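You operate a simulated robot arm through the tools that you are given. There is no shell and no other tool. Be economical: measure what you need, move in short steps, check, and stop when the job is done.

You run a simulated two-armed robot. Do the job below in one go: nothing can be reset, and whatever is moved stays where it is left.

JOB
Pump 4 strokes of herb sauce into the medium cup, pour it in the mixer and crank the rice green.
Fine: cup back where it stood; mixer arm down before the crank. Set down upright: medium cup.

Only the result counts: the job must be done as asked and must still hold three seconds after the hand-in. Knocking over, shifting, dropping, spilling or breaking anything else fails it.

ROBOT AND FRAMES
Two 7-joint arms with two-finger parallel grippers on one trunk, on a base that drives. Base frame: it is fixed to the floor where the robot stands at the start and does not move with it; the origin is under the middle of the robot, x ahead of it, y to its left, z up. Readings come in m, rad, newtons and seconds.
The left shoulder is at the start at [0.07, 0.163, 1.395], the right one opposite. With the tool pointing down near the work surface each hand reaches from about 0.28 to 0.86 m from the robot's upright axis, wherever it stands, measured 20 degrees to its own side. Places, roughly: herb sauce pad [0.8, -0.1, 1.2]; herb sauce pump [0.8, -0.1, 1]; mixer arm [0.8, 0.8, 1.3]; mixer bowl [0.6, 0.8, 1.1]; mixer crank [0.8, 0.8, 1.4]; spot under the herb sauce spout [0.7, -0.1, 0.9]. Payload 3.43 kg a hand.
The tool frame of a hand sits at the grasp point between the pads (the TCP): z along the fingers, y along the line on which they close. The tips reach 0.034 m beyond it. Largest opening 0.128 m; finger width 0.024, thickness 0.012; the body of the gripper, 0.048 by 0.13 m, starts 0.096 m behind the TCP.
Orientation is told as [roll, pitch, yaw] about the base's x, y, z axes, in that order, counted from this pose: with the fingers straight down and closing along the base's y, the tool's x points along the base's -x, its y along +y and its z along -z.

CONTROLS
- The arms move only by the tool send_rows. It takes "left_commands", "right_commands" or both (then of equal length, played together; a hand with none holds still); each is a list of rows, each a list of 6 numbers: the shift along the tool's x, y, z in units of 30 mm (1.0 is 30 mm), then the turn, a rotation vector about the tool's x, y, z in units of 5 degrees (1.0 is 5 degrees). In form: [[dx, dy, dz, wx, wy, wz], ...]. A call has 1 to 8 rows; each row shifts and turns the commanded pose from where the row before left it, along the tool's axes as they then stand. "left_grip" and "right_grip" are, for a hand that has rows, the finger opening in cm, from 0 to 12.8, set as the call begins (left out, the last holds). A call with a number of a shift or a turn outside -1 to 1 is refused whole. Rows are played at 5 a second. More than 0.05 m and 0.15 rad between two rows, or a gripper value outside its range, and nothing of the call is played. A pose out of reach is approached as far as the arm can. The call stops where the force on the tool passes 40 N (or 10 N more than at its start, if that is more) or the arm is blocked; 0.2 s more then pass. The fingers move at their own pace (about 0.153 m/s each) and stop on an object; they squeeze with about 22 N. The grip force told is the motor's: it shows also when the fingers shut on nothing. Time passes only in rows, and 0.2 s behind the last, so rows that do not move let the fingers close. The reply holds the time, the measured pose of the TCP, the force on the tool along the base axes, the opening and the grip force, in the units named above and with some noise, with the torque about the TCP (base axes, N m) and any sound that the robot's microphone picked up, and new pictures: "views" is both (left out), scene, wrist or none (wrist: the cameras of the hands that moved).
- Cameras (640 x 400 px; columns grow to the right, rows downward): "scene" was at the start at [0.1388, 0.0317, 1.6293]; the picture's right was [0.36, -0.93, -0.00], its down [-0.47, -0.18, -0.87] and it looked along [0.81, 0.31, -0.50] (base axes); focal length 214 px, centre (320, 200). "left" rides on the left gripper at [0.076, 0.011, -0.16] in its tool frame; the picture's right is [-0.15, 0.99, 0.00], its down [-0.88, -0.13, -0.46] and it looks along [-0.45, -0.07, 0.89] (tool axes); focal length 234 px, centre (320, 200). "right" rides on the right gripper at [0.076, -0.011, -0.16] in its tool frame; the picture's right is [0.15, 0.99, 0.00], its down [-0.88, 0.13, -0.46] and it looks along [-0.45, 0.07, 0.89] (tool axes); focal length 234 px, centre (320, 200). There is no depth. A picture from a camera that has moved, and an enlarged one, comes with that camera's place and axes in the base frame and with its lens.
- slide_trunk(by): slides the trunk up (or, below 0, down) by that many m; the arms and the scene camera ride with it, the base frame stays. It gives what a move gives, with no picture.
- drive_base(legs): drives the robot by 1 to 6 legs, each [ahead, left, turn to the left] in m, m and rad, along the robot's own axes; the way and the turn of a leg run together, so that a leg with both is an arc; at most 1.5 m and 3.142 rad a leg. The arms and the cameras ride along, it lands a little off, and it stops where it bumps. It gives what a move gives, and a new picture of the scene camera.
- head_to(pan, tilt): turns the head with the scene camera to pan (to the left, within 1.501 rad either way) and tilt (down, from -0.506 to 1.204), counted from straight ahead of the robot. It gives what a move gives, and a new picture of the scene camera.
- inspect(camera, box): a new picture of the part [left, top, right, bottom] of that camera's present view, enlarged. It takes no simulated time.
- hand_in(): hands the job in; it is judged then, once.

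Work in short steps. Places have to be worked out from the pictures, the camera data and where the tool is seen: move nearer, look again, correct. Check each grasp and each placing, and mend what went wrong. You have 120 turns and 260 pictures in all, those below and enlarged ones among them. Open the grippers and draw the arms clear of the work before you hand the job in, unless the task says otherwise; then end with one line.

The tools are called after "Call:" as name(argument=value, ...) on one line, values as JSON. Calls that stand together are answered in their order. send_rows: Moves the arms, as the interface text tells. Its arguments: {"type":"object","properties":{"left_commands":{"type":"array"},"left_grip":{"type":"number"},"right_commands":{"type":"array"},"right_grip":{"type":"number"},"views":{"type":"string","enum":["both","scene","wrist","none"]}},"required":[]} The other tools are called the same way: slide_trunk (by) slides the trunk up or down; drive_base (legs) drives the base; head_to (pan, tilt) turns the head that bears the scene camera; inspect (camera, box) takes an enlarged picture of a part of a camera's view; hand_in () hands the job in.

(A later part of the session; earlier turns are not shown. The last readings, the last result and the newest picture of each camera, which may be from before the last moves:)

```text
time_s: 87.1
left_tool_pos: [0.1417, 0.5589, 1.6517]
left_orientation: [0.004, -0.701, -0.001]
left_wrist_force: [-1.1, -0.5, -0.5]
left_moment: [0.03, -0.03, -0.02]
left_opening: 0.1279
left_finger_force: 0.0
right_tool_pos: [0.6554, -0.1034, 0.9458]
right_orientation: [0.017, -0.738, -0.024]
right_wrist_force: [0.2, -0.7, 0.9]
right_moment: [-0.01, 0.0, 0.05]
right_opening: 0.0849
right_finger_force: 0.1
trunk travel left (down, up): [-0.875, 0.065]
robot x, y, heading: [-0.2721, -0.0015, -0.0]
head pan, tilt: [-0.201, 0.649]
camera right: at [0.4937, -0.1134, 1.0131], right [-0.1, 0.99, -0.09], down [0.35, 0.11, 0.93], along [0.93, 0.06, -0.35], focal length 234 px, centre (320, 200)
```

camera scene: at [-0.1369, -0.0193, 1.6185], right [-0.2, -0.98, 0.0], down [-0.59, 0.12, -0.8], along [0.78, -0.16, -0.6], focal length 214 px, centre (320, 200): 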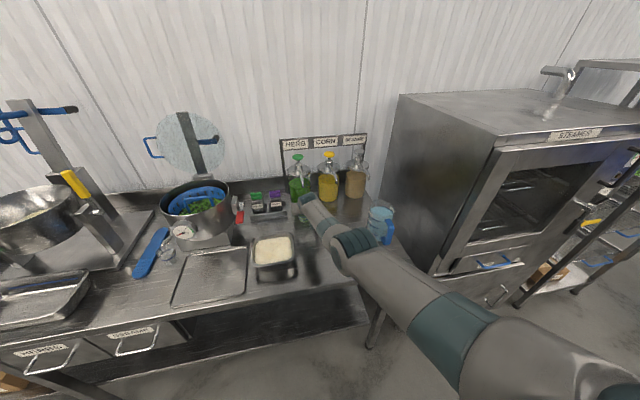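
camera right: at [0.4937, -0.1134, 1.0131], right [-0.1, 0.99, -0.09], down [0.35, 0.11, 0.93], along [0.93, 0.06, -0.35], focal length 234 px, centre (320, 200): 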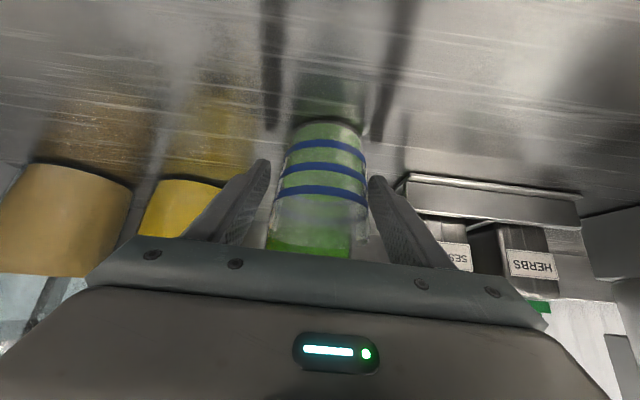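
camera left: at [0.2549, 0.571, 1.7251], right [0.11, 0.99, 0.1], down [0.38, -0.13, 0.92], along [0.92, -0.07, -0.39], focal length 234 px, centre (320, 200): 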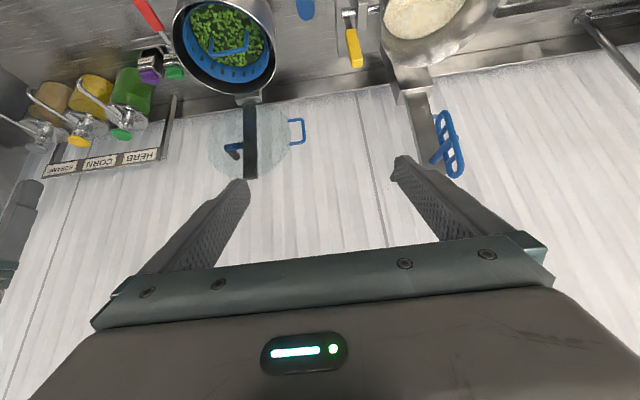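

The cup is between the fingers; I close and check the grip, then lift 3 cm gently.

Call:
send_rows(right_commands=[[0, 0, 0, 0, 0, 0], [0, 0, 0, 0, 0, 0], [0, 0, 0, 0, 0, 0]], right_grip=4.5, views="none")

Call:
send_rows(right_commands=[[-0.3, 0, -0.33, 0, 0, 0], [-0.3, 0, -0.33, 0, 0, 0], [0, 0, 0, 0, 0, 0]], views="wrist")

```text
time_s: 87.9
left_tool_pos: [0.1447, 0.5576, 1.6519]
left_orientation: [0.002, -0.701, -0.002]
left_wrist_force: [-0.4, -0.1, -0.1]
left_moment: [0.0, -0.02, -0.03]
left_opening: 0.1279
left_finger_force: 0.1
right_tool_pos: [0.6566, -0.1034, 0.944]
right_orientation: [0.018, -0.736, -0.021]
right_wrist_force: [0.5, 0.1, 1.5]
right_moment: [0.08, 0.0, 0.01]
right_opening: 0.0594
right_finger_force: 21.7
trunk travel left (down, up): [-0.875, 0.065]
robot x, y, heading: [-0.2742, -0.002, -0.002]
head pan, tilt: [-0.201, 0.649]
```

```text
time_s: 88.7
left_tool_pos: [0.1456, 0.558, 1.6509]
left_orientation: [0.002, -0.697, -0.002]
left_wrist_force: [-0.6, -0.5, 0.4]
left_moment: [0.0, 0.03, -0.02]
left_opening: 0.1281
left_finger_force: 0.1
right_tool_pos: [0.6577, -0.1045, 0.9695]
right_orientation: [0.019, -0.734, -0.024]
right_wrist_force: [-0.1, -0.6, -1.8]
right_moment: [0.0, 0.01, -0.01]
right_opening: 0.0594
right_finger_force: 22.5
trunk travel left (down, up): [-0.875, 0.065]
robot x, y, heading: [-0.2695, -0.0027, 0.002]
head pan, tilt: [-0.201, 0.649]
camera right: at [0.4958, -0.1141, 1.0381], right [-0.1, 0.99, -0.08], down [0.35, 0.11, 0.93], along [0.93, 0.06, -0.36], focal length 234 px, centre (320, 200)
```

right: 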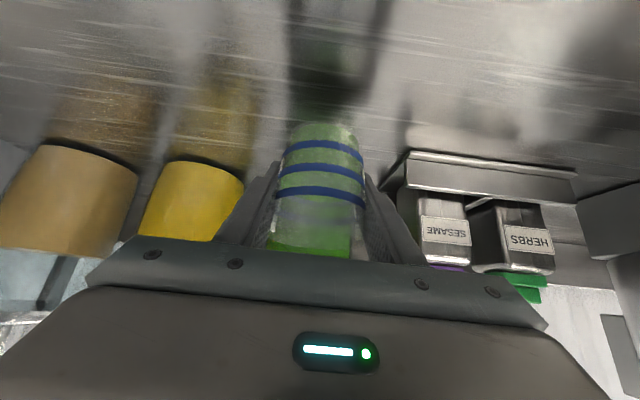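

Firm grip. I back 0.12 m from under the spout and then raise the cup.

Call:
drive_base(legs=[[-0.12, 0, 0]])

Call:
send_rows(right_commands=[[-0.65, 0, -0.72, 0, 0, 0], [-0.65, 0, -0.72, 0, 0, 0], [-0.65, 0, -0.72, 0, 0, 0], [-0.65, 0, -0.72, 0, 0, 0], [-0.65, 0, -0.72, 0, 0, 0], [-0.65, 0, -0.72, 0, 0, 0], [-0.65, 0, -0.72, 0, 0, 0], [-0.65, 0, -0.72, 0, 0, 0]], views="none")

Call:
send_rows(right_commands=[[-0.65, 0, -0.72, 0, 0, 0], [-0.65, 0, -0.72, 0, 0, 0], [-0.65, 0, -0.72, 0, 0, 0], [-0.65, 0, -0.72, 0, 0, 0], [0, 0, 0, 0, 0, 0]], views="both")

```text
time_s: 89.9
left_tool_pos: [0.0307, 0.5574, 1.6495]
left_orientation: [0.001, -0.696, -0.002]
left_wrist_force: [0.8, -0.6, 0.3]
left_moment: [-0.02, 0.01, -0.03]
left_opening: 0.1281
left_finger_force: 0.1
right_tool_pos: [0.5421, -0.1047, 0.9679]
right_orientation: [0.016, -0.732, -0.025]
right_wrist_force: [-0.6, -0.7, -1.6]
right_moment: [0.0, 0.0, 0.03]
right_opening: 0.0595
right_finger_force: 22.2
trunk travel left (down, up): [-0.875, 0.065]
robot x, y, heading: [-0.3914, -0.0017, 0.001]
head pan, tilt: [-0.201, 0.649]
camera scene: at [-0.2482, -0.0194, 1.6176], right [-0.2, -0.98, 0.0], down [-0.59, 0.12, -0.8], along [0.78, -0.16, -0.61], focal length 214 px, centre (320, 200)
```

scene: 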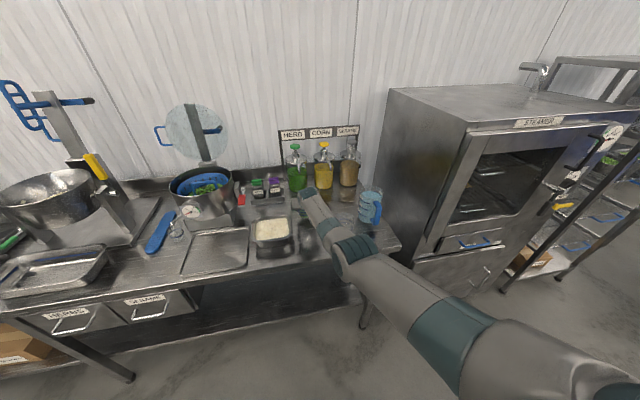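

```text
time_s: 91.7
left_tool_pos: [0.0267, 0.5574, 1.6505]
left_orientation: [0.003, -0.698, -0.002]
left_wrist_force: [0.3, 0.2, 0.0]
left_moment: [-0.02, 0.0, -0.01]
left_opening: 0.1279
left_finger_force: 0.0
right_tool_pos: [0.5385, -0.1073, 1.2042]
right_orientation: [0.017, -0.736, -0.025]
right_wrist_force: [-1.2, 0.4, -1.1]
right_moment: [-0.02, -0.04, 0.02]
right_opening: 0.0593
right_finger_force: 22.4
trunk travel left (down, up): [-0.875, 0.065]
robot x, y, heading: [-0.3912, 0.0014, -0.003]
head pan, tilt: [-0.201, 0.649]
```

```text
time_s: 92.9
left_tool_pos: [0.0273, 0.5566, 1.6513]
left_orientation: [0.001, -0.697, -0.002]
left_wrist_force: [0.8, -1.0, -0.2]
left_moment: [0.01, 0.0, -0.01]
left_opening: 0.1281
left_finger_force: 0.0
right_tool_pos: [0.5375, -0.1094, 1.3207]
right_orientation: [0.018, -0.734, -0.023]
right_wrist_force: [0.0, 0.1, -1.1]
right_moment: [0.0, 0.01, 0.01]
right_opening: 0.0595
right_finger_force: 22.2
trunk travel left (down, up): [-0.875, 0.065]
robot x, y, heading: [-0.3908, 0.0004, -0.002]
head pan, tilt: [-0.201, 0.649]
camera scene: at [-0.2514, -0.0194, 1.618], right [-0.2, -0.98, 0.0], down [-0.59, 0.12, -0.8], along [0.78, -0.16, -0.6], focal length 214 px, centre (320, 200)
camera right: at [0.3756, -0.1194, 1.3882], right [-0.1, 0.99, -0.08], down [0.35, 0.11, 0.93], along [0.93, 0.06, -0.36], focal length 234 px, centre (320, 200)
```

scene: 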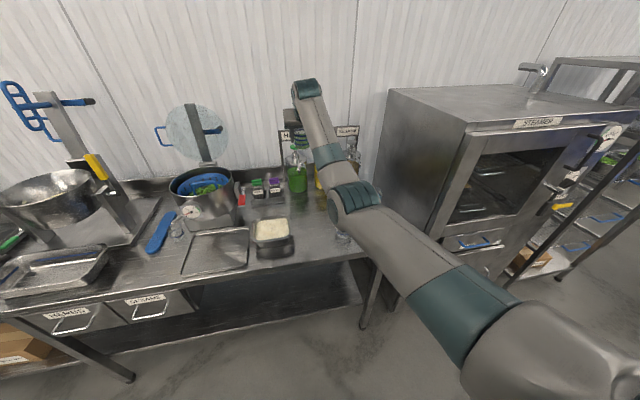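
right: 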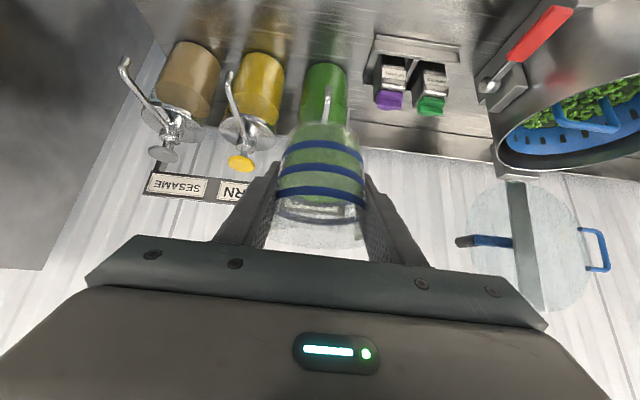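

Cup is at z=1.32, upright with sauce. I back away and drive left to face the mixer.

Call:
drive_base(legs=[[-0.2, 0, 0], [0, 0.9, 0]])

Call:
head_to(pan=0.0, tilt=0.35)

Call:
inspect(camera="scene", box=[200, 60, 440, 300])

```text
time_s: 98.9
left_tool_pos: [-0.1732, 1.4573, 1.6518]
left_orientation: [0.004, -0.699, -0.008]
left_wrist_force: [-0.1, -0.2, -0.6]
left_moment: [0.0, -0.03, 0.0]
left_opening: 0.128
left_finger_force: 0.0
right_tool_pos: [0.3365, 0.7875, 1.3212]
right_orientation: [0.019, -0.735, -0.029]
right_wrist_force: [0.7, 0.0, -2.4]
right_moment: [0.03, 0.01, -0.01]
right_opening: 0.0592
right_finger_force: 22.3
trunk travel left (down, up): [-0.875, 0.065]
robot x, y, heading: [-0.596, 0.9002, -0.007]
head pan, tilt: [-0.201, 0.649]
camera scene: at [-0.452, 0.8804, 1.618], right [-0.2, -0.98, 0.0], down [-0.59, 0.12, -0.8], along [0.78, -0.16, -0.61], focal length 214 px, centre (320, 200)
```

scene: 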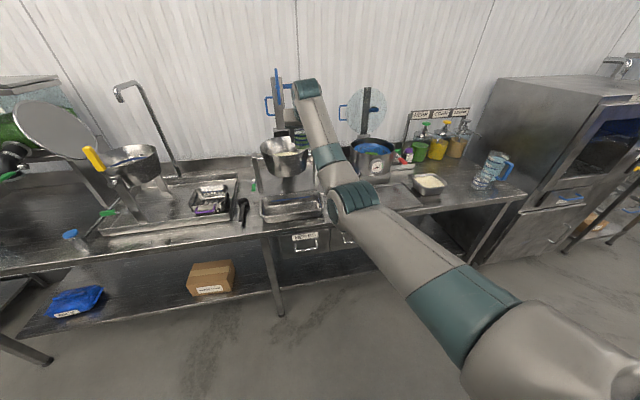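

```text
time_s: 99.7
left_tool_pos: [-0.1712, 1.457, 1.6516]
left_orientation: [0.002, -0.7, -0.007]
left_wrist_force: [0.6, 0.0, 0.6]
left_moment: [0.0, -0.03, 0.01]
left_opening: 0.1283
left_finger_force: 0.2
right_tool_pos: [0.3364, 0.7893, 1.3205]
right_orientation: [0.018, -0.737, -0.025]
right_wrist_force: [-0.8, 0.2, -0.7]
right_moment: [0.01, -0.01, 0.0]
right_opening: 0.0596
right_finger_force: 22.1
trunk travel left (down, up): [-0.875, 0.065]
robot x, y, heading: [-0.5877, 0.896, -0.002]
head pan, tilt: [0.0, 0.351]
camera scene: at [-0.4439, 0.8992, 1.645], right [0.0, -1.0, 0.0], down [-0.34, 0.0, -0.94], along [0.94, 0.0, -0.34], focal length 214 px, centre (320, 200)
```

scene: 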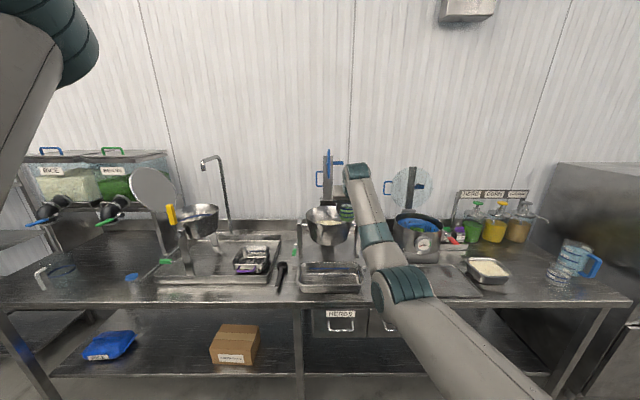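

```text
1.67 times, centred on (320, 180) of scene
camera zoom: at [-0.4439, 0.8992, 1.645], right [0.0, -1.0, 0.0], down [-0.34, 0.0, -0.94], along [0.94, 0.0, -0.34], focal length 358 px, centre (320, 233)
```

zoom: 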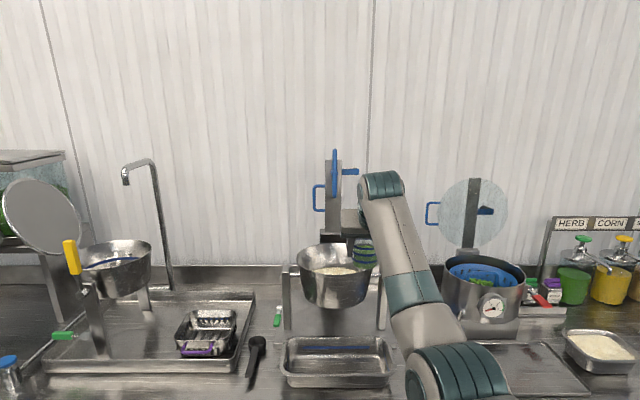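

Using the known pump location to correct a small camera yaw bias, the bowl rim centre is about (0.567, 0.835, 1.2), radius 0.11. I drive so the cup comes above the bowl, slightly left of centre.

Call:
drive_base(legs=[[0, 0.085, 0], [0.21, 0, 0]])

Call:
send_rows(right_commands=[[0, 0, 0, 0, 0, 0]], views="wrist")

Call:
inspect(camera="scene", box=[240, 100, 440, 300])

```text
time_s: 102.0
left_tool_pos: [0.0296, 1.5402, 1.6533]
left_orientation: [0.003, -0.702, -0.003]
left_wrist_force: [-0.3, 0.3, 0.0]
left_moment: [0.02, -0.02, -0.01]
left_opening: 0.1279
left_finger_force: 0.0
right_tool_pos: [0.5433, 0.8743, 1.3235]
right_orientation: [0.021, -0.74, -0.028]
right_wrist_force: [0.5, -0.3, -1.5]
right_moment: [0.02, 0.0, 0.04]
right_opening: 0.0595
right_finger_force: 21.9
trunk travel left (down, up): [-0.875, 0.065]
robot x, y, heading: [-0.3819, 0.9862, -0.002]
head pan, tilt: [0.0, 0.351]
camera scene: at [-0.2391, 0.9811, 1.6457], right [0.0, -1.0, 0.0], down [-0.34, 0.0, -0.94], along [0.94, 0.0, -0.34], focal length 214 px, centre (320, 200)
```

scene: 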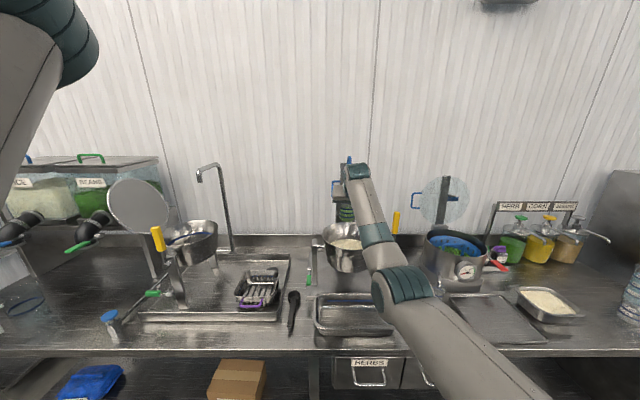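

```text
time_s: 102.4
left_tool_pos: [0.0367, 1.5439, 1.6509]
left_orientation: [0.002, -0.698, -0.001]
left_wrist_force: [-0.2, -0.7, 0.4]
left_moment: [-0.04, 0.0, -0.02]
left_opening: 0.1282
left_finger_force: 0.1
right_tool_pos: [0.5478, 0.8766, 1.3196]
right_orientation: [0.017, -0.735, -0.023]
right_wrist_force: [-0.9, 0.0, -0.8]
right_moment: [-0.05, -0.01, -0.02]
right_opening: 0.0594
right_finger_force: 21.9
trunk travel left (down, up): [-0.875, 0.065]
robot x, y, heading: [-0.3798, 0.9841, -0.004]
head pan, tilt: [0.0, 0.351]
camera right: at [0.3858, 0.8669, 1.3878], right [-0.1, 0.99, -0.09], down [0.35, 0.11, 0.93], along [0.93, 0.06, -0.36], focal length 234 px, centre (320, 200)
```

right: 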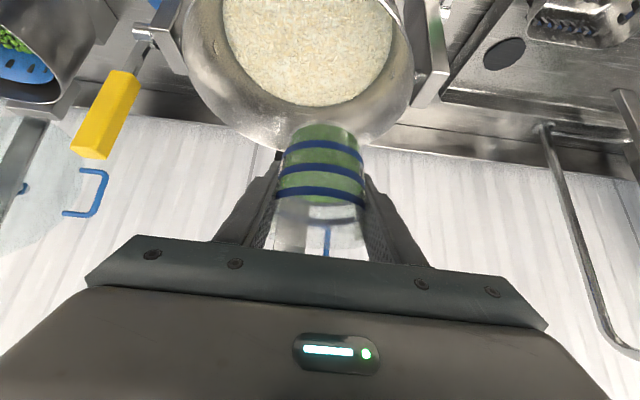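

```text
2.00 times, centred on (340, 200) of scene
camera zoom: at [-0.2331, 0.9844, 1.6449], right [0.0, -1.0, 0.0], down [-0.34, 0.0, -0.94], along [0.94, 0.0, -0.34], focal length 429 px, centre (280, 200)
```

zoom: 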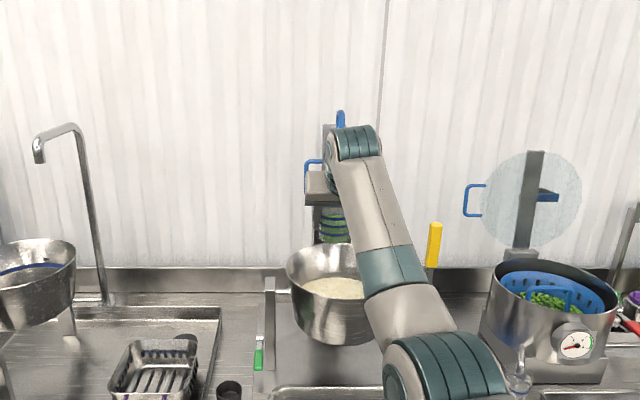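

The bowl rim (z≈1.17) is centred near (0.57, 0.845) beneath. I nudge forward 2 cm and begin tilting the cup to the right about the forward axis, stepwise.

Call:
send_rows(right_commands=[[-0.5, 0, 0.45, 0, 0, 0], [0, 0, 0, -0.74, 0, 0.67], [0, 0, 0, -0.74, 0, 0.67], [0, 0, 0, -0.74, 0, 0.67], [0, 0, 0, -0.74, 0, 0.67], [0, 0, 0, -0.74, 0, 0.67]], views="both")

```text
time_s: 103.8
left_tool_pos: [0.0355, 1.5422, 1.6517]
left_orientation: [0.003, -0.701, -0.004]
left_wrist_force: [-0.6, 0.1, -0.3]
left_moment: [0.0, -0.02, -0.02]
left_opening: 0.1281
left_finger_force: 0.2
right_tool_pos: [0.5666, 0.8747, 1.3226]
right_orientation: [0.58, -0.651, -0.388]
right_wrist_force: [-1.2, -0.4, -0.9]
right_moment: [-0.01, -0.03, -0.02]
right_opening: 0.0594
right_finger_force: 22.2
trunk travel left (down, up): [-0.875, 0.065]
robot x, y, heading: [-0.3844, 0.9816, -0.002]
head pan, tilt: [0.0, 0.351]
camera scene: at [-0.2344, 0.9825, 1.6451], right [0.0, -1.0, 0.0], down [-0.34, 0.0, -0.94], along [0.94, 0.0, -0.34], focal length 214 px, centre (320, 200)
camera right: at [0.4046, 0.8372, 1.3775], right [-0.1, 0.93, 0.34], down [0.34, -0.29, 0.89], along [0.93, 0.2, -0.29], focal length 234 px, centre (320, 200)
```

scene: 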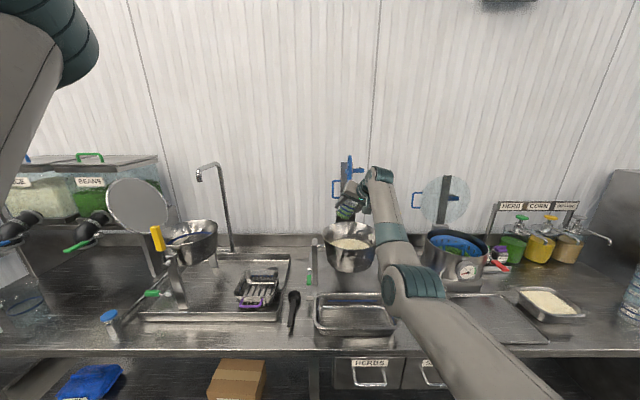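
right: 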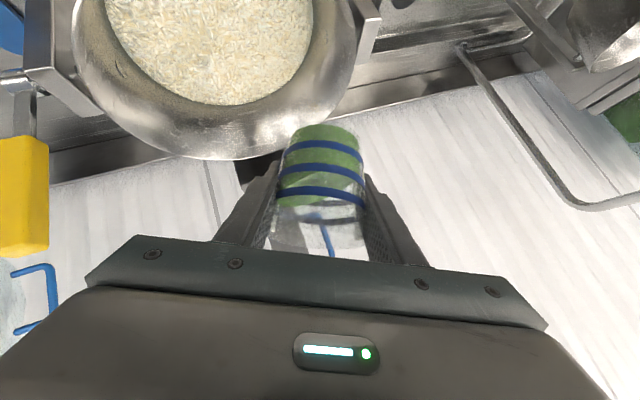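

Stable so far at 25° tilt. I shift 2 cm left so the lip stays central and tilt on to 65°.

Call:
send_rows(right_commands=[[0.19, 0.607, 0.21, 0, 0, 0], [0, 0, 0, -0.74, 0, 0.67], [0, 0, 0, -0.74, 0, 0.67], [0, 0, 0, -0.74, 0, 0.67], [0, 0, 0, -0.74, 0, 0.67], [0, 0, 0, -0.74, 0, 0.67], [0, 0, 0, -0.74, 0, 0.67]], views="both")

Call:
inspect(camera="scene", box=[300, 150, 420, 270])

```text
time_s: 105.4
left_tool_pos: [0.0361, 1.5427, 1.6516]
left_orientation: [0.002, -0.699, -0.001]
left_wrist_force: [0.5, -0.2, -0.2]
left_moment: [-0.03, 0.02, 0.02]
left_opening: 0.128
left_finger_force: 0.1
right_tool_pos: [0.5689, 0.8956, 1.3207]
right_orientation: [1.105, -0.388, -0.655]
right_wrist_force: [0.1, 0.6, -0.8]
right_moment: [-0.02, -0.03, -0.03]
right_opening: 0.0595
right_finger_force: 21.7
trunk travel left (down, up): [-0.875, 0.065]
robot x, y, heading: [-0.3809, 0.9823, -0.0]
head pan, tilt: [0.0, 0.351]
camera scene: at [-0.2336, 0.9833, 1.645], right [0.0, -1.0, 0.0], down [-0.34, 0.0, -0.94], along [0.94, 0.0, -0.34], focal length 214 px, centre (320, 200)
camera right: at [0.4053, 0.8354, 1.35], right [-0.1, 0.64, 0.76], down [0.34, -0.7, 0.63], along [0.94, 0.32, -0.15], focal length 234 px, centre (320, 200)
```

scene: 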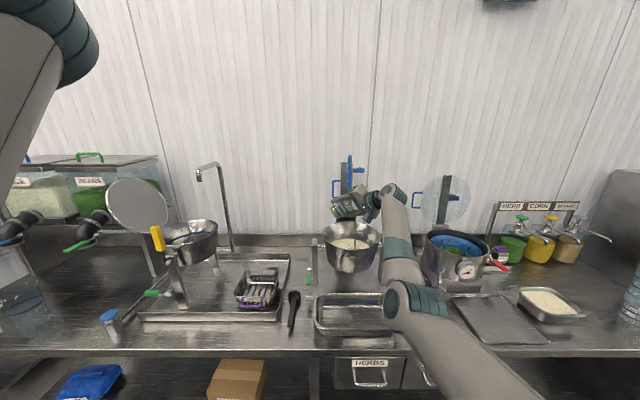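
right: 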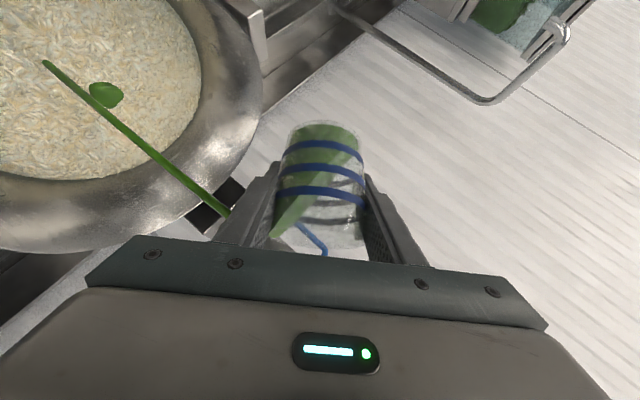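

```text
3.33 times, centred on (360, 210) of scene
camera zoom: at [-0.2336, 0.9833, 1.645], right [0.0, -1.0, 0.0], down [-0.34, 0.0, -0.94], along [0.94, 0.0, -0.34], focal length 715 px, centre (187, 167)
```

zoom: 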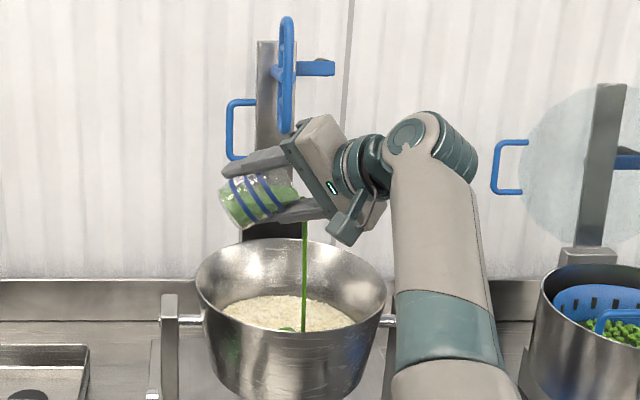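

The sauce is streaming cleanly into the middle of the bowl. I keep tilting, to about 95°, slowly.

Call:
send_rows(right_commands=[[0, 0, 0, 0, 0, 0], [0, 0, 0, -0.74, 0, 0.67], [0, 0, 0, -0.74, 0, 0.67], [0, 0, 0, -0.74, 0, 0.67], [0, 0, 0, -0.74, 0, 0.67], [0, 0, 0, -0.74, 0, 0.67], [0, 0, 0, -0.74, 0, 0.67], [0, 0, 0, -0.74, 0, 0.67]], views="none")

Call:
inspect(camera="scene", box=[300, 150, 420, 270])

```text
time_s: 107.2
left_tool_pos: [0.035, 1.543, 1.6519]
left_orientation: [0.001, -0.699, -0.003]
left_wrist_force: [0.2, -0.6, 0.4]
left_moment: [-0.01, 0.02, -0.01]
left_opening: 0.1279
left_finger_force: 0.2
right_tool_pos: [0.568, 0.8952, 1.3211]
right_orientation: [1.578, 0.006, -0.747]
right_wrist_force: [0.6, 0.2, -1.4]
right_moment: [-0.03, 0.0, 0.0]
right_opening: 0.0593
right_finger_force: 22.4
trunk travel left (down, up): [-0.875, 0.065]
robot x, y, heading: [-0.3842, 0.9835, -0.002]
head pan, tilt: [0.0, 0.351]
```

```text
3.33 times, centred on (360, 210) of scene
camera zoom: at [-0.2338, 0.9833, 1.6451], right [0.0, -1.0, 0.0], down [-0.34, 0.0, -0.94], along [0.94, 0.0, -0.34], focal length 715 px, centre (187, 167)
```

zoom: 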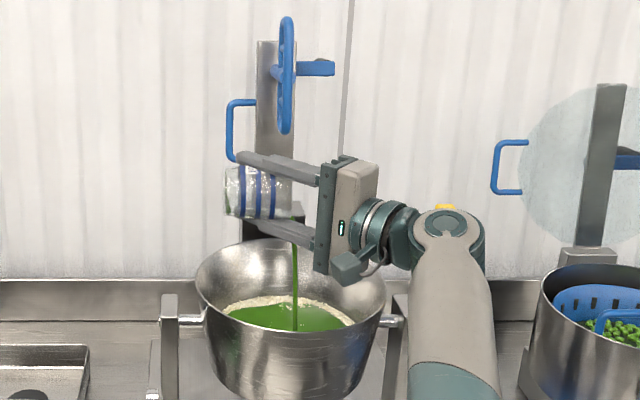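

Nearly empty at 90°. I tilt a further 30° and hold to drain fully.

Call:
send_rows(right_commands=[[0, 0, 0, -0.74, 0, 0.67], [0, 0, 0, -0.74, 0, 0.67], [0, 0, 0, -0.74, 0, 0.67], [0, 0, 0, -0.74, 0, 0.67], [0, 0, 0, -0.74, 0, 0.67], [0, 0, 0, -0.74, 0, 0.67], [0, 0, 0, 0, 0, 0], [0, 0, 0, 0, 0, 0]], views="none")

Call:
send_rows(right_commands=[[0, 0, 0, 0, 0, 0], [0, 0, 0, 0, 0, 0], [0, 0, 0, 0, 0, 0], [0, 0, 0, 0, 0, 0], [0, 0, 0, 0, 0, 0], [0, 0, 0, 0, 0, 0], [0, 0, 0, 0, 0, 0], [0, 0, 0, 0, 0, 0]], views="wrist")

Call:
inspect(camera="scene", box=[300, 150, 420, 270])

```text
time_s: 109.0
left_tool_pos: [0.037, 1.5434, 1.6517]
left_orientation: [0.002, -0.698, -0.004]
left_wrist_force: [-0.4, -0.6, -1.4]
left_moment: [-0.01, 0.03, -0.03]
left_opening: 0.1279
left_finger_force: 0.2
right_tool_pos: [0.5681, 0.8951, 1.321]
right_orientation: [1.986, 0.349, -0.674]
right_wrist_force: [-1.1, -1.5, 1.1]
right_moment: [-0.02, 0.01, 0.01]
right_opening: 0.0597
right_finger_force: 22.1
trunk travel left (down, up): [-0.875, 0.065]
robot x, y, heading: [-0.379, 0.9816, -0.001]
head pan, tilt: [0.0, 0.351]
```

```text
time_s: 110.8
left_tool_pos: [0.0357, 1.5432, 1.6497]
left_orientation: [0.001, -0.698, 0.0]
left_wrist_force: [0.1, -0.1, 0.4]
left_moment: [0.0, 0.01, 0.01]
left_opening: 0.1282
left_finger_force: 0.0
right_tool_pos: [0.5678, 0.895, 1.321]
right_orientation: [1.985, 0.348, -0.673]
right_wrist_force: [-0.2, -0.4, 0.2]
right_moment: [0.02, -0.02, 0.0]
right_opening: 0.0592
right_finger_force: 21.8
trunk travel left (down, up): [-0.875, 0.065]
robot x, y, heading: [-0.3795, 0.9834, -0.002]
head pan, tilt: [0.0, 0.351]
camera right: at [0.405, 0.8454, 1.2774], right [-0.11, -0.42, 0.9], down [0.34, -0.87, -0.36], along [0.93, 0.26, 0.24], focal length 234 px, centre (320, 200)
```

right: 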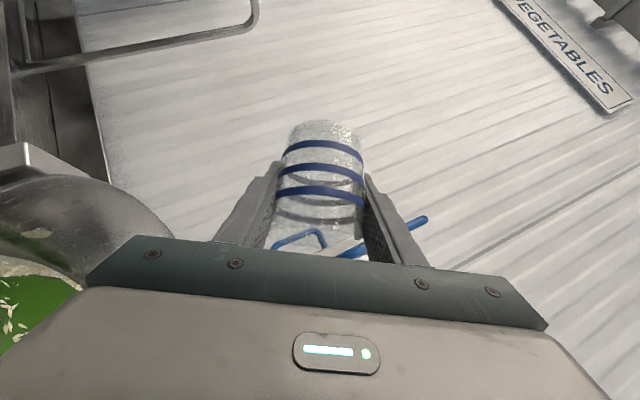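

```text
3.33 times, centred on (360, 210) of scene
camera zoom: at [-0.2341, 0.9833, 1.6451], right [0.0, -1.0, 0.0], down [-0.34, 0.0, -0.94], along [0.94, 0.0, -0.34], focal length 715 px, centre (187, 167)
```

zoom: 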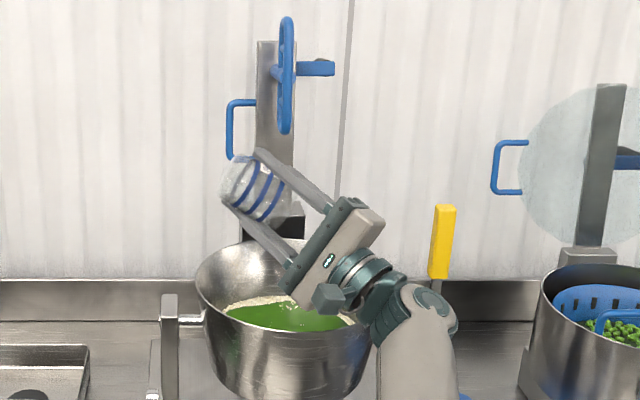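

Cup is empty and all sauce is in the bowl. I rotate the cup back upright over the bowl.

Call:
send_rows(right_commands=[[0, 0, 0, 0.74, 0, -0.67], [0, 0, 0, 0.74, 0, -0.67], [0, 0, 0, 0.74, 0, -0.67], [0, 0, 0, 0.74, 0, -0.67], [0, 0, 0, 0.74, 0, -0.67], [0, 0, 0, 0.74, 0, -0.67], [0, 0, 0, 0.74, 0, -0.67], [0, 0, 0, 0.74, 0, -0.67]], views="none")

Call:
send_rows(right_commands=[[0, 0, 0, 0.74, 0, -0.67], [0, 0, 0, 0.74, 0, -0.67], [0, 0, 0, 0.74, 0, -0.67], [0, 0, 0, 0.74, 0, -0.67], [0, 0, 0, 0.74, 0, -0.67], [0, 0, 0, 0.74, 0, -0.67], [0, 0, 0, 0.74, 0, -0.67], [0, 0, 0, 0.74, 0, -0.67]], views="none")

Call:
send_rows(right_commands=[[0, 0, 0, 0.74, 0, -0.67], [0, 0, 0, 0.74, 0, -0.67], [0, 0, 0, 0.74, 0, -0.67], [0, 0, 0, 0.74, 0, -0.67], [0, 0, 0, 0.74, 0, -0.67], [0, 0, 0, 0.74, 0, -0.67], [0, 0, 0, 0.74, 0, -0.67], [0, 0, 0, 0.74, 0, -0.67]], views="both")

```text
time_s: 112.6
left_tool_pos: [0.0352, 1.5431, 1.6527]
left_orientation: [0.002, -0.7, -0.002]
left_wrist_force: [0.1, 0.4, 0.0]
left_moment: [-0.03, -0.02, -0.02]
left_opening: 0.128
left_finger_force: 0.0
right_tool_pos: [0.5659, 0.8975, 1.3219]
right_orientation: [1.45, -0.111, -0.742]
right_wrist_force: [0.4, 0.1, -1.1]
right_moment: [-0.05, 0.0, 0.0]
right_opening: 0.0594
right_finger_force: 22.2
trunk travel left (down, up): [-0.875, 0.065]
robot x, y, heading: [-0.3807, 0.9852, -0.0]
head pan, tilt: [0.0, 0.351]
```

```text
time_s: 114.4
left_tool_pos: [0.0365, 1.5431, 1.6518]
left_orientation: [0.002, -0.701, -0.002]
left_wrist_force: [0.2, 0.2, -0.4]
left_moment: [-0.03, -0.02, -0.06]
left_opening: 0.1278
left_finger_force: 0.2
right_tool_pos: [0.5667, 0.8949, 1.3208]
right_orientation: [0.861, -0.536, -0.546]
right_wrist_force: [0.3, -0.7, -0.2]
right_moment: [-0.03, -0.03, 0.0]
right_opening: 0.0594
right_finger_force: 21.8
trunk travel left (down, up): [-0.875, 0.065]
robot x, y, heading: [-0.382, 0.9822, -0.0]
head pan, tilt: [0.0, 0.351]
```

```text
time_s: 116.2
left_tool_pos: [0.0349, 1.544, 1.6505]
left_orientation: [0.002, -0.699, -0.001]
left_wrist_force: [-0.4, 1.4, -0.2]
left_moment: [0.01, 0.02, -0.01]
left_opening: 0.128
left_finger_force: 0.0
right_tool_pos: [0.5671, 0.8947, 1.3216]
right_orientation: [0.016, -0.737, -0.021]
right_wrist_force: [0.8, 0.1, 0.3]
right_moment: [-0.03, -0.01, -0.02]
right_opening: 0.0594
right_finger_force: 22.0
trunk travel left (down, up): [-0.875, 0.065]
robot x, y, heading: [-0.383, 0.9839, 0.001]
head pan, tilt: [0.0, 0.351]
camera scene: at [-0.2342, 0.9842, 1.6451], right [0.0, -1.0, 0.0], down [-0.34, 0.0, -0.94], along [0.94, 0.0, -0.34], focal length 214 px, centre (320, 200)
camera right: at [0.4052, 0.8862, 1.3893], right [-0.1, 0.99, -0.09], down [0.35, 0.12, 0.93], along [0.93, 0.06, -0.36], focal length 234 px, centre (320, 200)
```

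scene: 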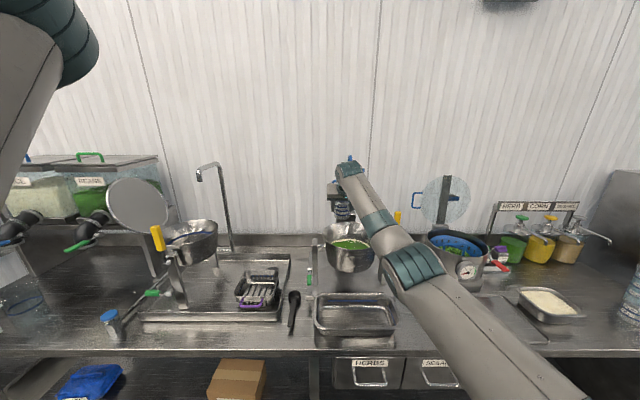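
right: 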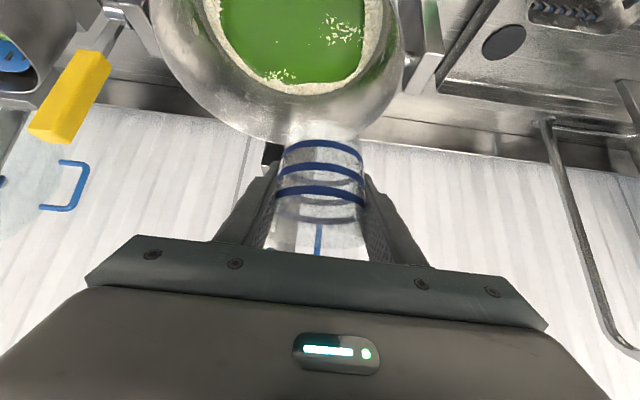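

The cup is upright again and drained. I drive back to the cup's original spot (backing off, then right).

Call:
drive_base(legs=[[-0.22, 0, 0], [0, -1.01, 0], [0.075, 0, 0]])

Call:
head_to(pan=-0.2, tilt=0.65)

```text
time_s: 123.4
left_tool_pos: [-0.1229, 0.5344, 1.655]
left_orientation: [0.002, -0.709, 0.004]
left_wrist_force: [-1.4, -0.4, 0.5]
left_moment: [0.03, -0.07, 0.01]
left_opening: 0.1279
left_finger_force: 0.2
right_tool_pos: [0.4156, -0.1093, 1.3298]
right_orientation: [0.016, -0.745, -0.018]
right_wrist_force: [-0.8, -0.5, 0.1]
right_moment: [0.02, -0.04, 0.01]
right_opening: 0.0596
right_finger_force: 22.5
trunk travel left (down, up): [-0.875, 0.065]
robot x, y, heading: [-0.5254, -0.0253, 0.009]
head pan, tilt: [0.0, 0.351]
camera scene: at [-0.3884, -0.0278, 1.6464], right [0.01, -1.0, 0.0], down [-0.34, 0.0, -0.94], along [0.94, 0.01, -0.34], focal length 214 px, centre (320, 200)
```

scene: 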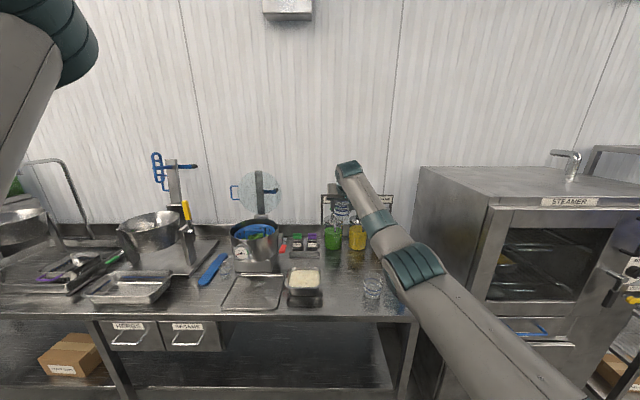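

```text
time_s: 124.2
left_tool_pos: [-0.1089, 0.5339, 1.651]
left_orientation: [0.001, -0.696, 0.005]
left_wrist_force: [0.7, 0.1, -0.2]
left_moment: [-0.02, 0.04, -0.01]
left_opening: 0.1278
left_finger_force: 0.0
right_tool_pos: [0.426, -0.1099, 1.321]
right_orientation: [0.018, -0.737, -0.014]
right_wrist_force: [-0.3, -0.4, -0.7]
right_moment: [-0.03, 0.03, 0.02]
right_opening: 0.0596
right_finger_force: 21.8
trunk travel left (down, up): [-0.875, 0.065]
robot x, y, heading: [-0.5269, -0.0271, 0.009]
head pan, tilt: [-0.201, 0.649]
camera scene: at [-0.3833, -0.0453, 1.6179], right [-0.19, -0.98, 0.0], down [-0.59, 0.12, -0.8], along [0.78, -0.15, -0.61], focal length 214 px, centre (320, 200)
```

scene: 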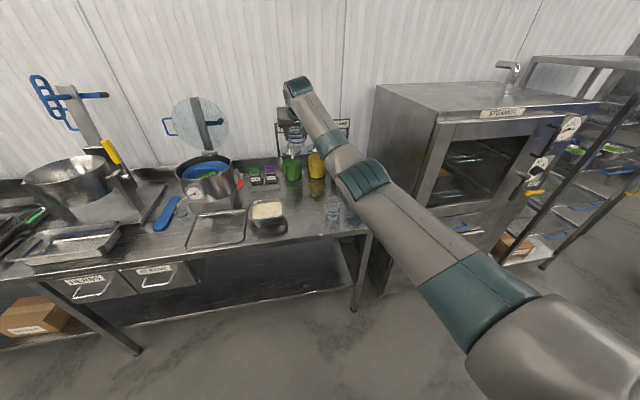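

Hand is above the original spot. I descend toward it, correcting x and y as I go.

Call:
send_rows(right_commands=[[0.72, -0.045, 0.696, 0, 0, 0], [0.72, -0.045, 0.696, 0, 0, 0], [0.72, -0.045, 0.696, 0, 0, 0], [0.72, -0.045, 0.696, 0, 0, 0], [0.72, -0.045, 0.696, 0, 0, 0], [0.72, -0.045, 0.696, 0, 0, 0], [0.72, -0.045, 0.696, 0, 0, 0], [0.72, -0.045, 0.696, 0, 0, 0]], views="none")

Call:
send_rows(right_commands=[[0.72, 0, 0.696, 0, 0, 0], [0.72, 0, 0.696, 0, 0, 0], [0.72, 0, 0.696, 0, 0, 0], [0, 0, 0, 0, 0, 0]], views="both")

```text
time_s: 126.0
left_tool_pos: [-0.1114, 0.5338, 1.6512]
left_orientation: [0.001, -0.7, 0.005]
left_wrist_force: [0.3, -0.2, -0.1]
left_moment: [-0.01, 0.01, 0.01]
left_opening: 0.1282
left_finger_force: 0.1
right_tool_pos: [0.4101, -0.1174, 1.0804]
right_orientation: [0.018, -0.734, -0.018]
right_wrist_force: [0.7, -1.0, -0.8]
right_moment: [-0.01, 0.0, 0.0]
right_opening: 0.0597
right_finger_force: 22.0
trunk travel left (down, up): [-0.875, 0.065]
robot x, y, heading: [-0.529, -0.0307, 0.007]
head pan, tilt: [-0.201, 0.649]
```

```text
time_s: 127.0
left_tool_pos: [-0.1118, 0.5336, 1.6526]
left_orientation: [0.002, -0.699, 0.007]
left_wrist_force: [-0.3, 0.7, 0.1]
left_moment: [0.01, -0.02, 0.0]
left_opening: 0.1282
left_finger_force: 0.1
right_tool_pos: [0.4039, -0.1155, 0.9934]
right_orientation: [0.018, -0.738, -0.018]
right_wrist_force: [-0.8, 0.6, -0.2]
right_moment: [0.02, 0.0, -0.01]
right_opening: 0.0595
right_finger_force: 22.1
trunk travel left (down, up): [-0.875, 0.065]
robot x, y, heading: [-0.5282, -0.0249, 0.011]
head pan, tilt: [-0.201, 0.649]
camera scene: at [-0.385, -0.0455, 1.618], right [-0.19, -0.98, 0.0], down [-0.59, 0.12, -0.8], along [0.78, -0.15, -0.6], focal length 214 px, centre (320, 200)
camera right: at [0.2414, -0.126, 1.06], right [-0.1, 0.99, -0.08], down [0.35, 0.12, 0.93], along [0.93, 0.07, -0.35], focal length 234 px, centre (320, 200)
```

scene: 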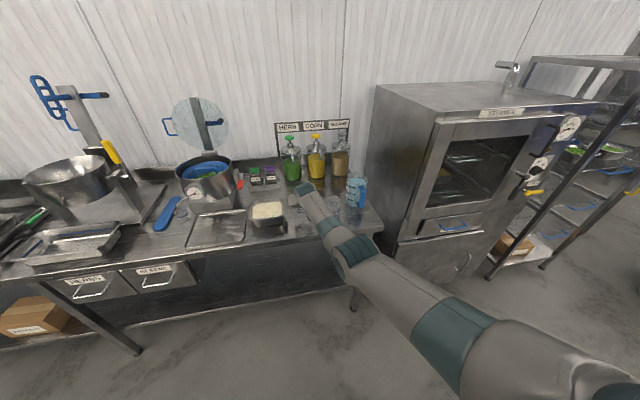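
right: 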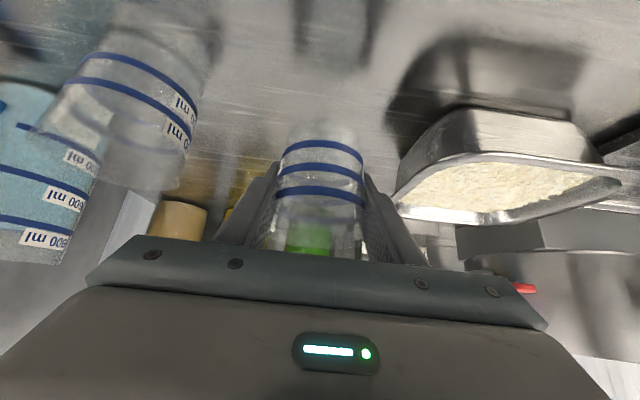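

Close: I correct by (+2, -5) mm and lower the last 4.8 cm to the table.

Call:
send_rows(right_commands=[[0.508, -0.083, 0.62, 0, 0, 0], [0.46, -0.083, 0.57, 0, 0, 0], [0, 0, 0, 0, 0, 0]], views="wrist")

```text
time_s: 127.8
left_tool_pos: [-0.1121, 0.5326, 1.6527]
left_orientation: [0.003, -0.699, 0.003]
left_wrist_force: [-0.4, 1.0, -0.1]
left_moment: [-0.01, 0.01, 0.01]
left_opening: 0.1278
left_finger_force: 0.0
right_tool_pos: [0.4064, -0.1202, 0.9468]
right_orientation: [0.018, -0.738, -0.018]
right_wrist_force: [0.2, -2.1, -0.1]
right_moment: [-0.02, -0.03, -0.03]
right_opening: 0.0595
right_finger_force: 22.2
trunk travel left (down, up): [-0.875, 0.065]
robot x, y, heading: [-0.5238, -0.029, 0.006]
head pan, tilt: [-0.201, 0.649]
camera right: at [0.2436, -0.1312, 1.0139], right [-0.1, 0.99, -0.08], down [0.35, 0.12, 0.93], along [0.93, 0.07, -0.35], focal length 234 px, centre (320, 200)
```

right: 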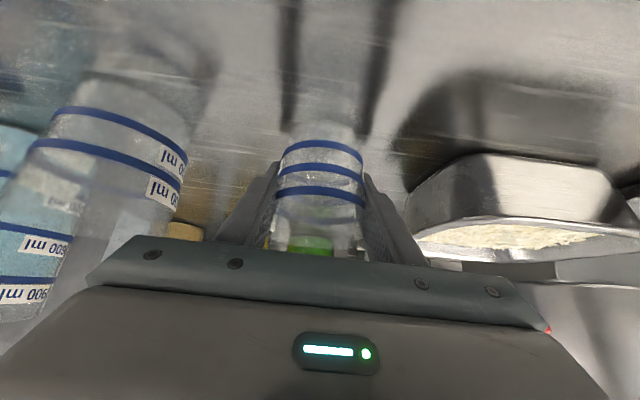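

I lower a final 2.5 mm, then open the fingers.

Call:
send_rows(right_commands=[[0.056, 0, 0.062, 0, 0, 0], [0, 0, 0, 0, 0, 0]], views="none")

Call:
send_rows(right_commands=[[0, 0, 0, 0, 0, 0], [0, 0, 0, 0, 0, 0]], right_grip=8.5, views="none")

Call:
drive_base(legs=[[-0.15, 0, 0]])

Call:
inspect(camera="scene", box=[230, 150, 380, 270])

```text
time_s: 128.4
left_tool_pos: [-0.1125, 0.5337, 1.6528]
left_orientation: [0.0, -0.702, 0.007]
left_wrist_force: [0.0, 0.3, -0.1]
left_moment: [0.01, 0.02, -0.01]
left_opening: 0.128
left_finger_force: 0.1
right_tool_pos: [0.4063, -0.1197, 0.9451]
right_orientation: [0.019, -0.74, -0.016]
right_wrist_force: [1.2, 0.2, 4.6]
right_moment: [0.11, -0.02, 0.0]
right_opening: 0.0593
right_finger_force: 22.6
trunk travel left (down, up): [-0.875, 0.065]
robot x, y, heading: [-0.5225, -0.0316, 0.007]
head pan, tilt: [-0.201, 0.649]
```

```text
time_s: 129.0
left_tool_pos: [-0.1127, 0.5341, 1.6529]
left_orientation: [0.002, -0.699, 0.006]
left_wrist_force: [-0.2, -1.1, 0.4]
left_moment: [0.02, -0.02, 0.0]
left_opening: 0.1281
left_finger_force: 0.0
right_tool_pos: [0.4065, -0.1203, 0.944]
right_orientation: [0.02, -0.736, -0.017]
right_wrist_force: [-0.3, 0.0, 0.0]
right_moment: [0.01, 0.01, 0.03]
right_opening: 0.0849
right_finger_force: 0.0
trunk travel left (down, up): [-0.875, 0.065]
robot x, y, heading: [-0.5231, -0.0243, 0.006]
head pan, tilt: [-0.201, 0.649]
```

```text
time_s: 130.2
left_tool_pos: [-0.2237, 0.5315, 1.6537]
left_orientation: [0.005, -0.705, 0.005]
left_wrist_force: [-0.9, -0.2, 0.1]
left_moment: [-0.03, -0.07, 0.0]
left_opening: 0.128
left_finger_force: 0.0
right_tool_pos: [0.2976, -0.123, 0.9482]
right_orientation: [0.018, -0.743, -0.017]
right_wrist_force: [-0.8, -0.5, 0.0]
right_moment: [-0.02, 0.02, 0.0]
right_opening: 0.0852
right_finger_force: 0.0
trunk travel left (down, up): [-0.875, 0.065]
robot x, y, heading: [-0.6257, -0.0294, 0.003]
head pan, tilt: [-0.201, 0.649]
stopped in leg 1: the robot was blocked; the commanded pose is now the measured one
camera scene: at [-0.497, -0.0471, 1.6188], right [-0.19, -0.98, 0.0], down [-0.59, 0.12, -0.8], along [0.78, -0.15, -0.6], focal length 214 px, centre (320, 200)
```

scene: 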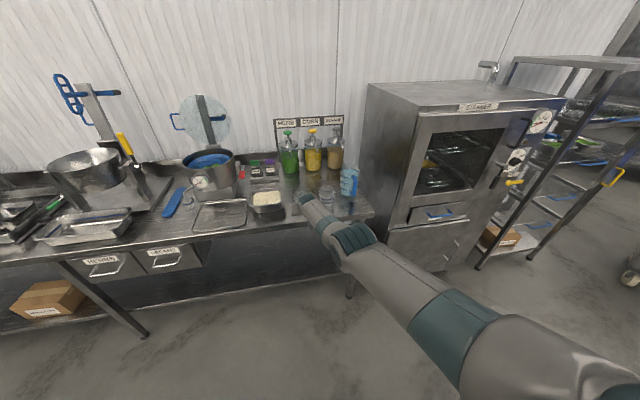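

```text
3.33 times, centred on (305, 210) of scene
camera zoom: at [-0.497, -0.0471, 1.6188], right [-0.19, -0.98, 0.0], down [-0.59, 0.12, -0.8], along [0.78, -0.15, -0.6], focal length 715 px, centre (370, 167)
```

zoom: 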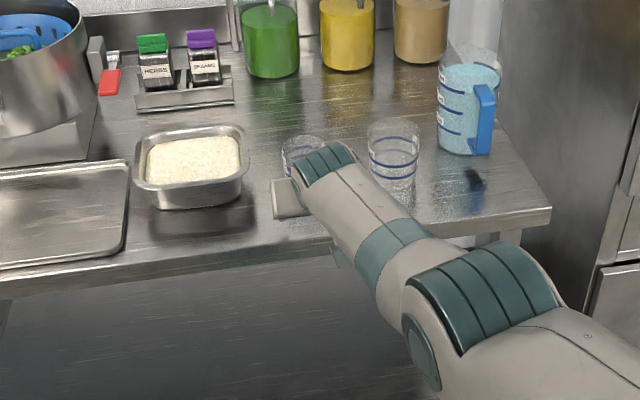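

The robot touched something behind at x≈-0.63; I raise the hand and move forward a little and check the cup and surroundings.

Call:
send_rows(right_commands=[[-0.65, 0, -0.72, 0, 0, 0], [-0.65, 0, -0.72, 0, 0, 0], [-0.65, 0, -0.72, 0, 0, 0], [-0.65, 0, -0.72, 0, 0, 0], [-0.65, 0, -0.72, 0, 0, 0], [-0.65, 0, -0.72, 0, 0, 0], [-0.65, 0, -0.72, 0, 0, 0], [-0.65, 0, -0.72, 0, 0, 0]], views="wrist")

Call:
inspect(camera="right", box=[200, 60, 440, 260])

Call:
drive_base(legs=[[0.06, 0, 0], [0, 0.9, 0]])

```text
time_s: 132.0
left_tool_pos: [-0.2147, 0.5317, 1.6522]
left_orientation: [0.0, -0.702, 0.004]
left_wrist_force: [-0.4, -0.4, 0.1]
left_moment: [0.01, -0.03, -0.01]
left_opening: 0.128
left_finger_force: 0.0
right_tool_pos: [0.3015, -0.1268, 1.1755]
right_orientation: [0.019, -0.736, -0.017]
right_wrist_force: [-0.9, 1.1, 0.8]
right_moment: [0.02, -0.02, -0.02]
right_opening: 0.0847
right_finger_force: 0.0
trunk travel left (down, up): [-0.875, 0.065]
robot x, y, heading: [-0.626, -0.0282, 0.007]
head pan, tilt: [-0.201, 0.649]
camera right: at [0.1398, -0.1373, 1.243], right [-0.1, 0.99, -0.08], down [0.35, 0.12, 0.93], along [0.93, 0.07, -0.36], focal length 234 px, centre (320, 200)
```

right: 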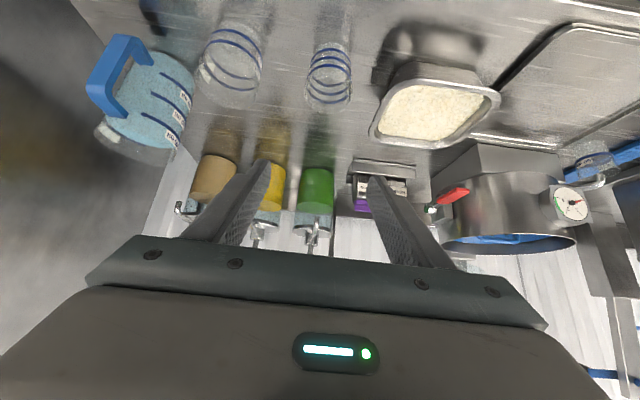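

```text
2.00 times, centred on (320, 160) of right
camera zoom: at [0.1398, -0.1373, 1.243], right [-0.1, 0.99, -0.08], down [0.35, 0.12, 0.93], along [0.93, 0.07, -0.36], focal length 468 px, centre (320, 280)
```

zoom: 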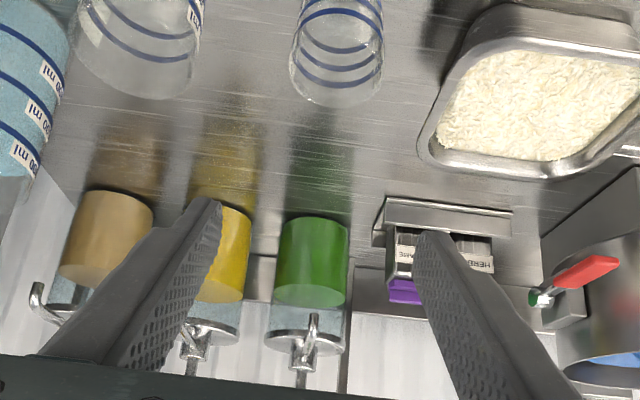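

```text
time_s: 137.4
left_tool_pos: [-0.1602, 1.4373, 1.6537]
left_orientation: [0.004, -0.699, 0.006]
left_wrist_force: [0.5, -0.5, -0.3]
left_moment: [0.0, 0.03, -0.02]
left_opening: 0.1277
left_finger_force: 0.0
right_tool_pos: [0.3564, 0.7807, 1.1748]
right_orientation: [0.02, -0.735, -0.016]
right_wrist_force: [0.1, 0.0, -0.8]
right_moment: [0.01, 0.01, 0.0]
right_opening: 0.0849
right_finger_force: 0.0
trunk travel left (down, up): [-0.875, 0.065]
robot x, y, heading: [-0.5713, 0.8768, 0.01]
head pan, tilt: [-0.201, 0.649]
camera scene: at [-0.4336, 0.8587, 1.618], right [-0.19, -0.98, 0.0], down [-0.59, 0.12, -0.8], along [0.78, -0.15, -0.6], focal length 214 px, centre (320, 200)
```

scene: 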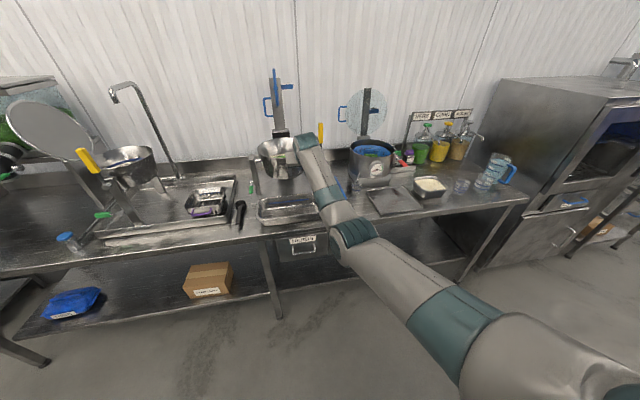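

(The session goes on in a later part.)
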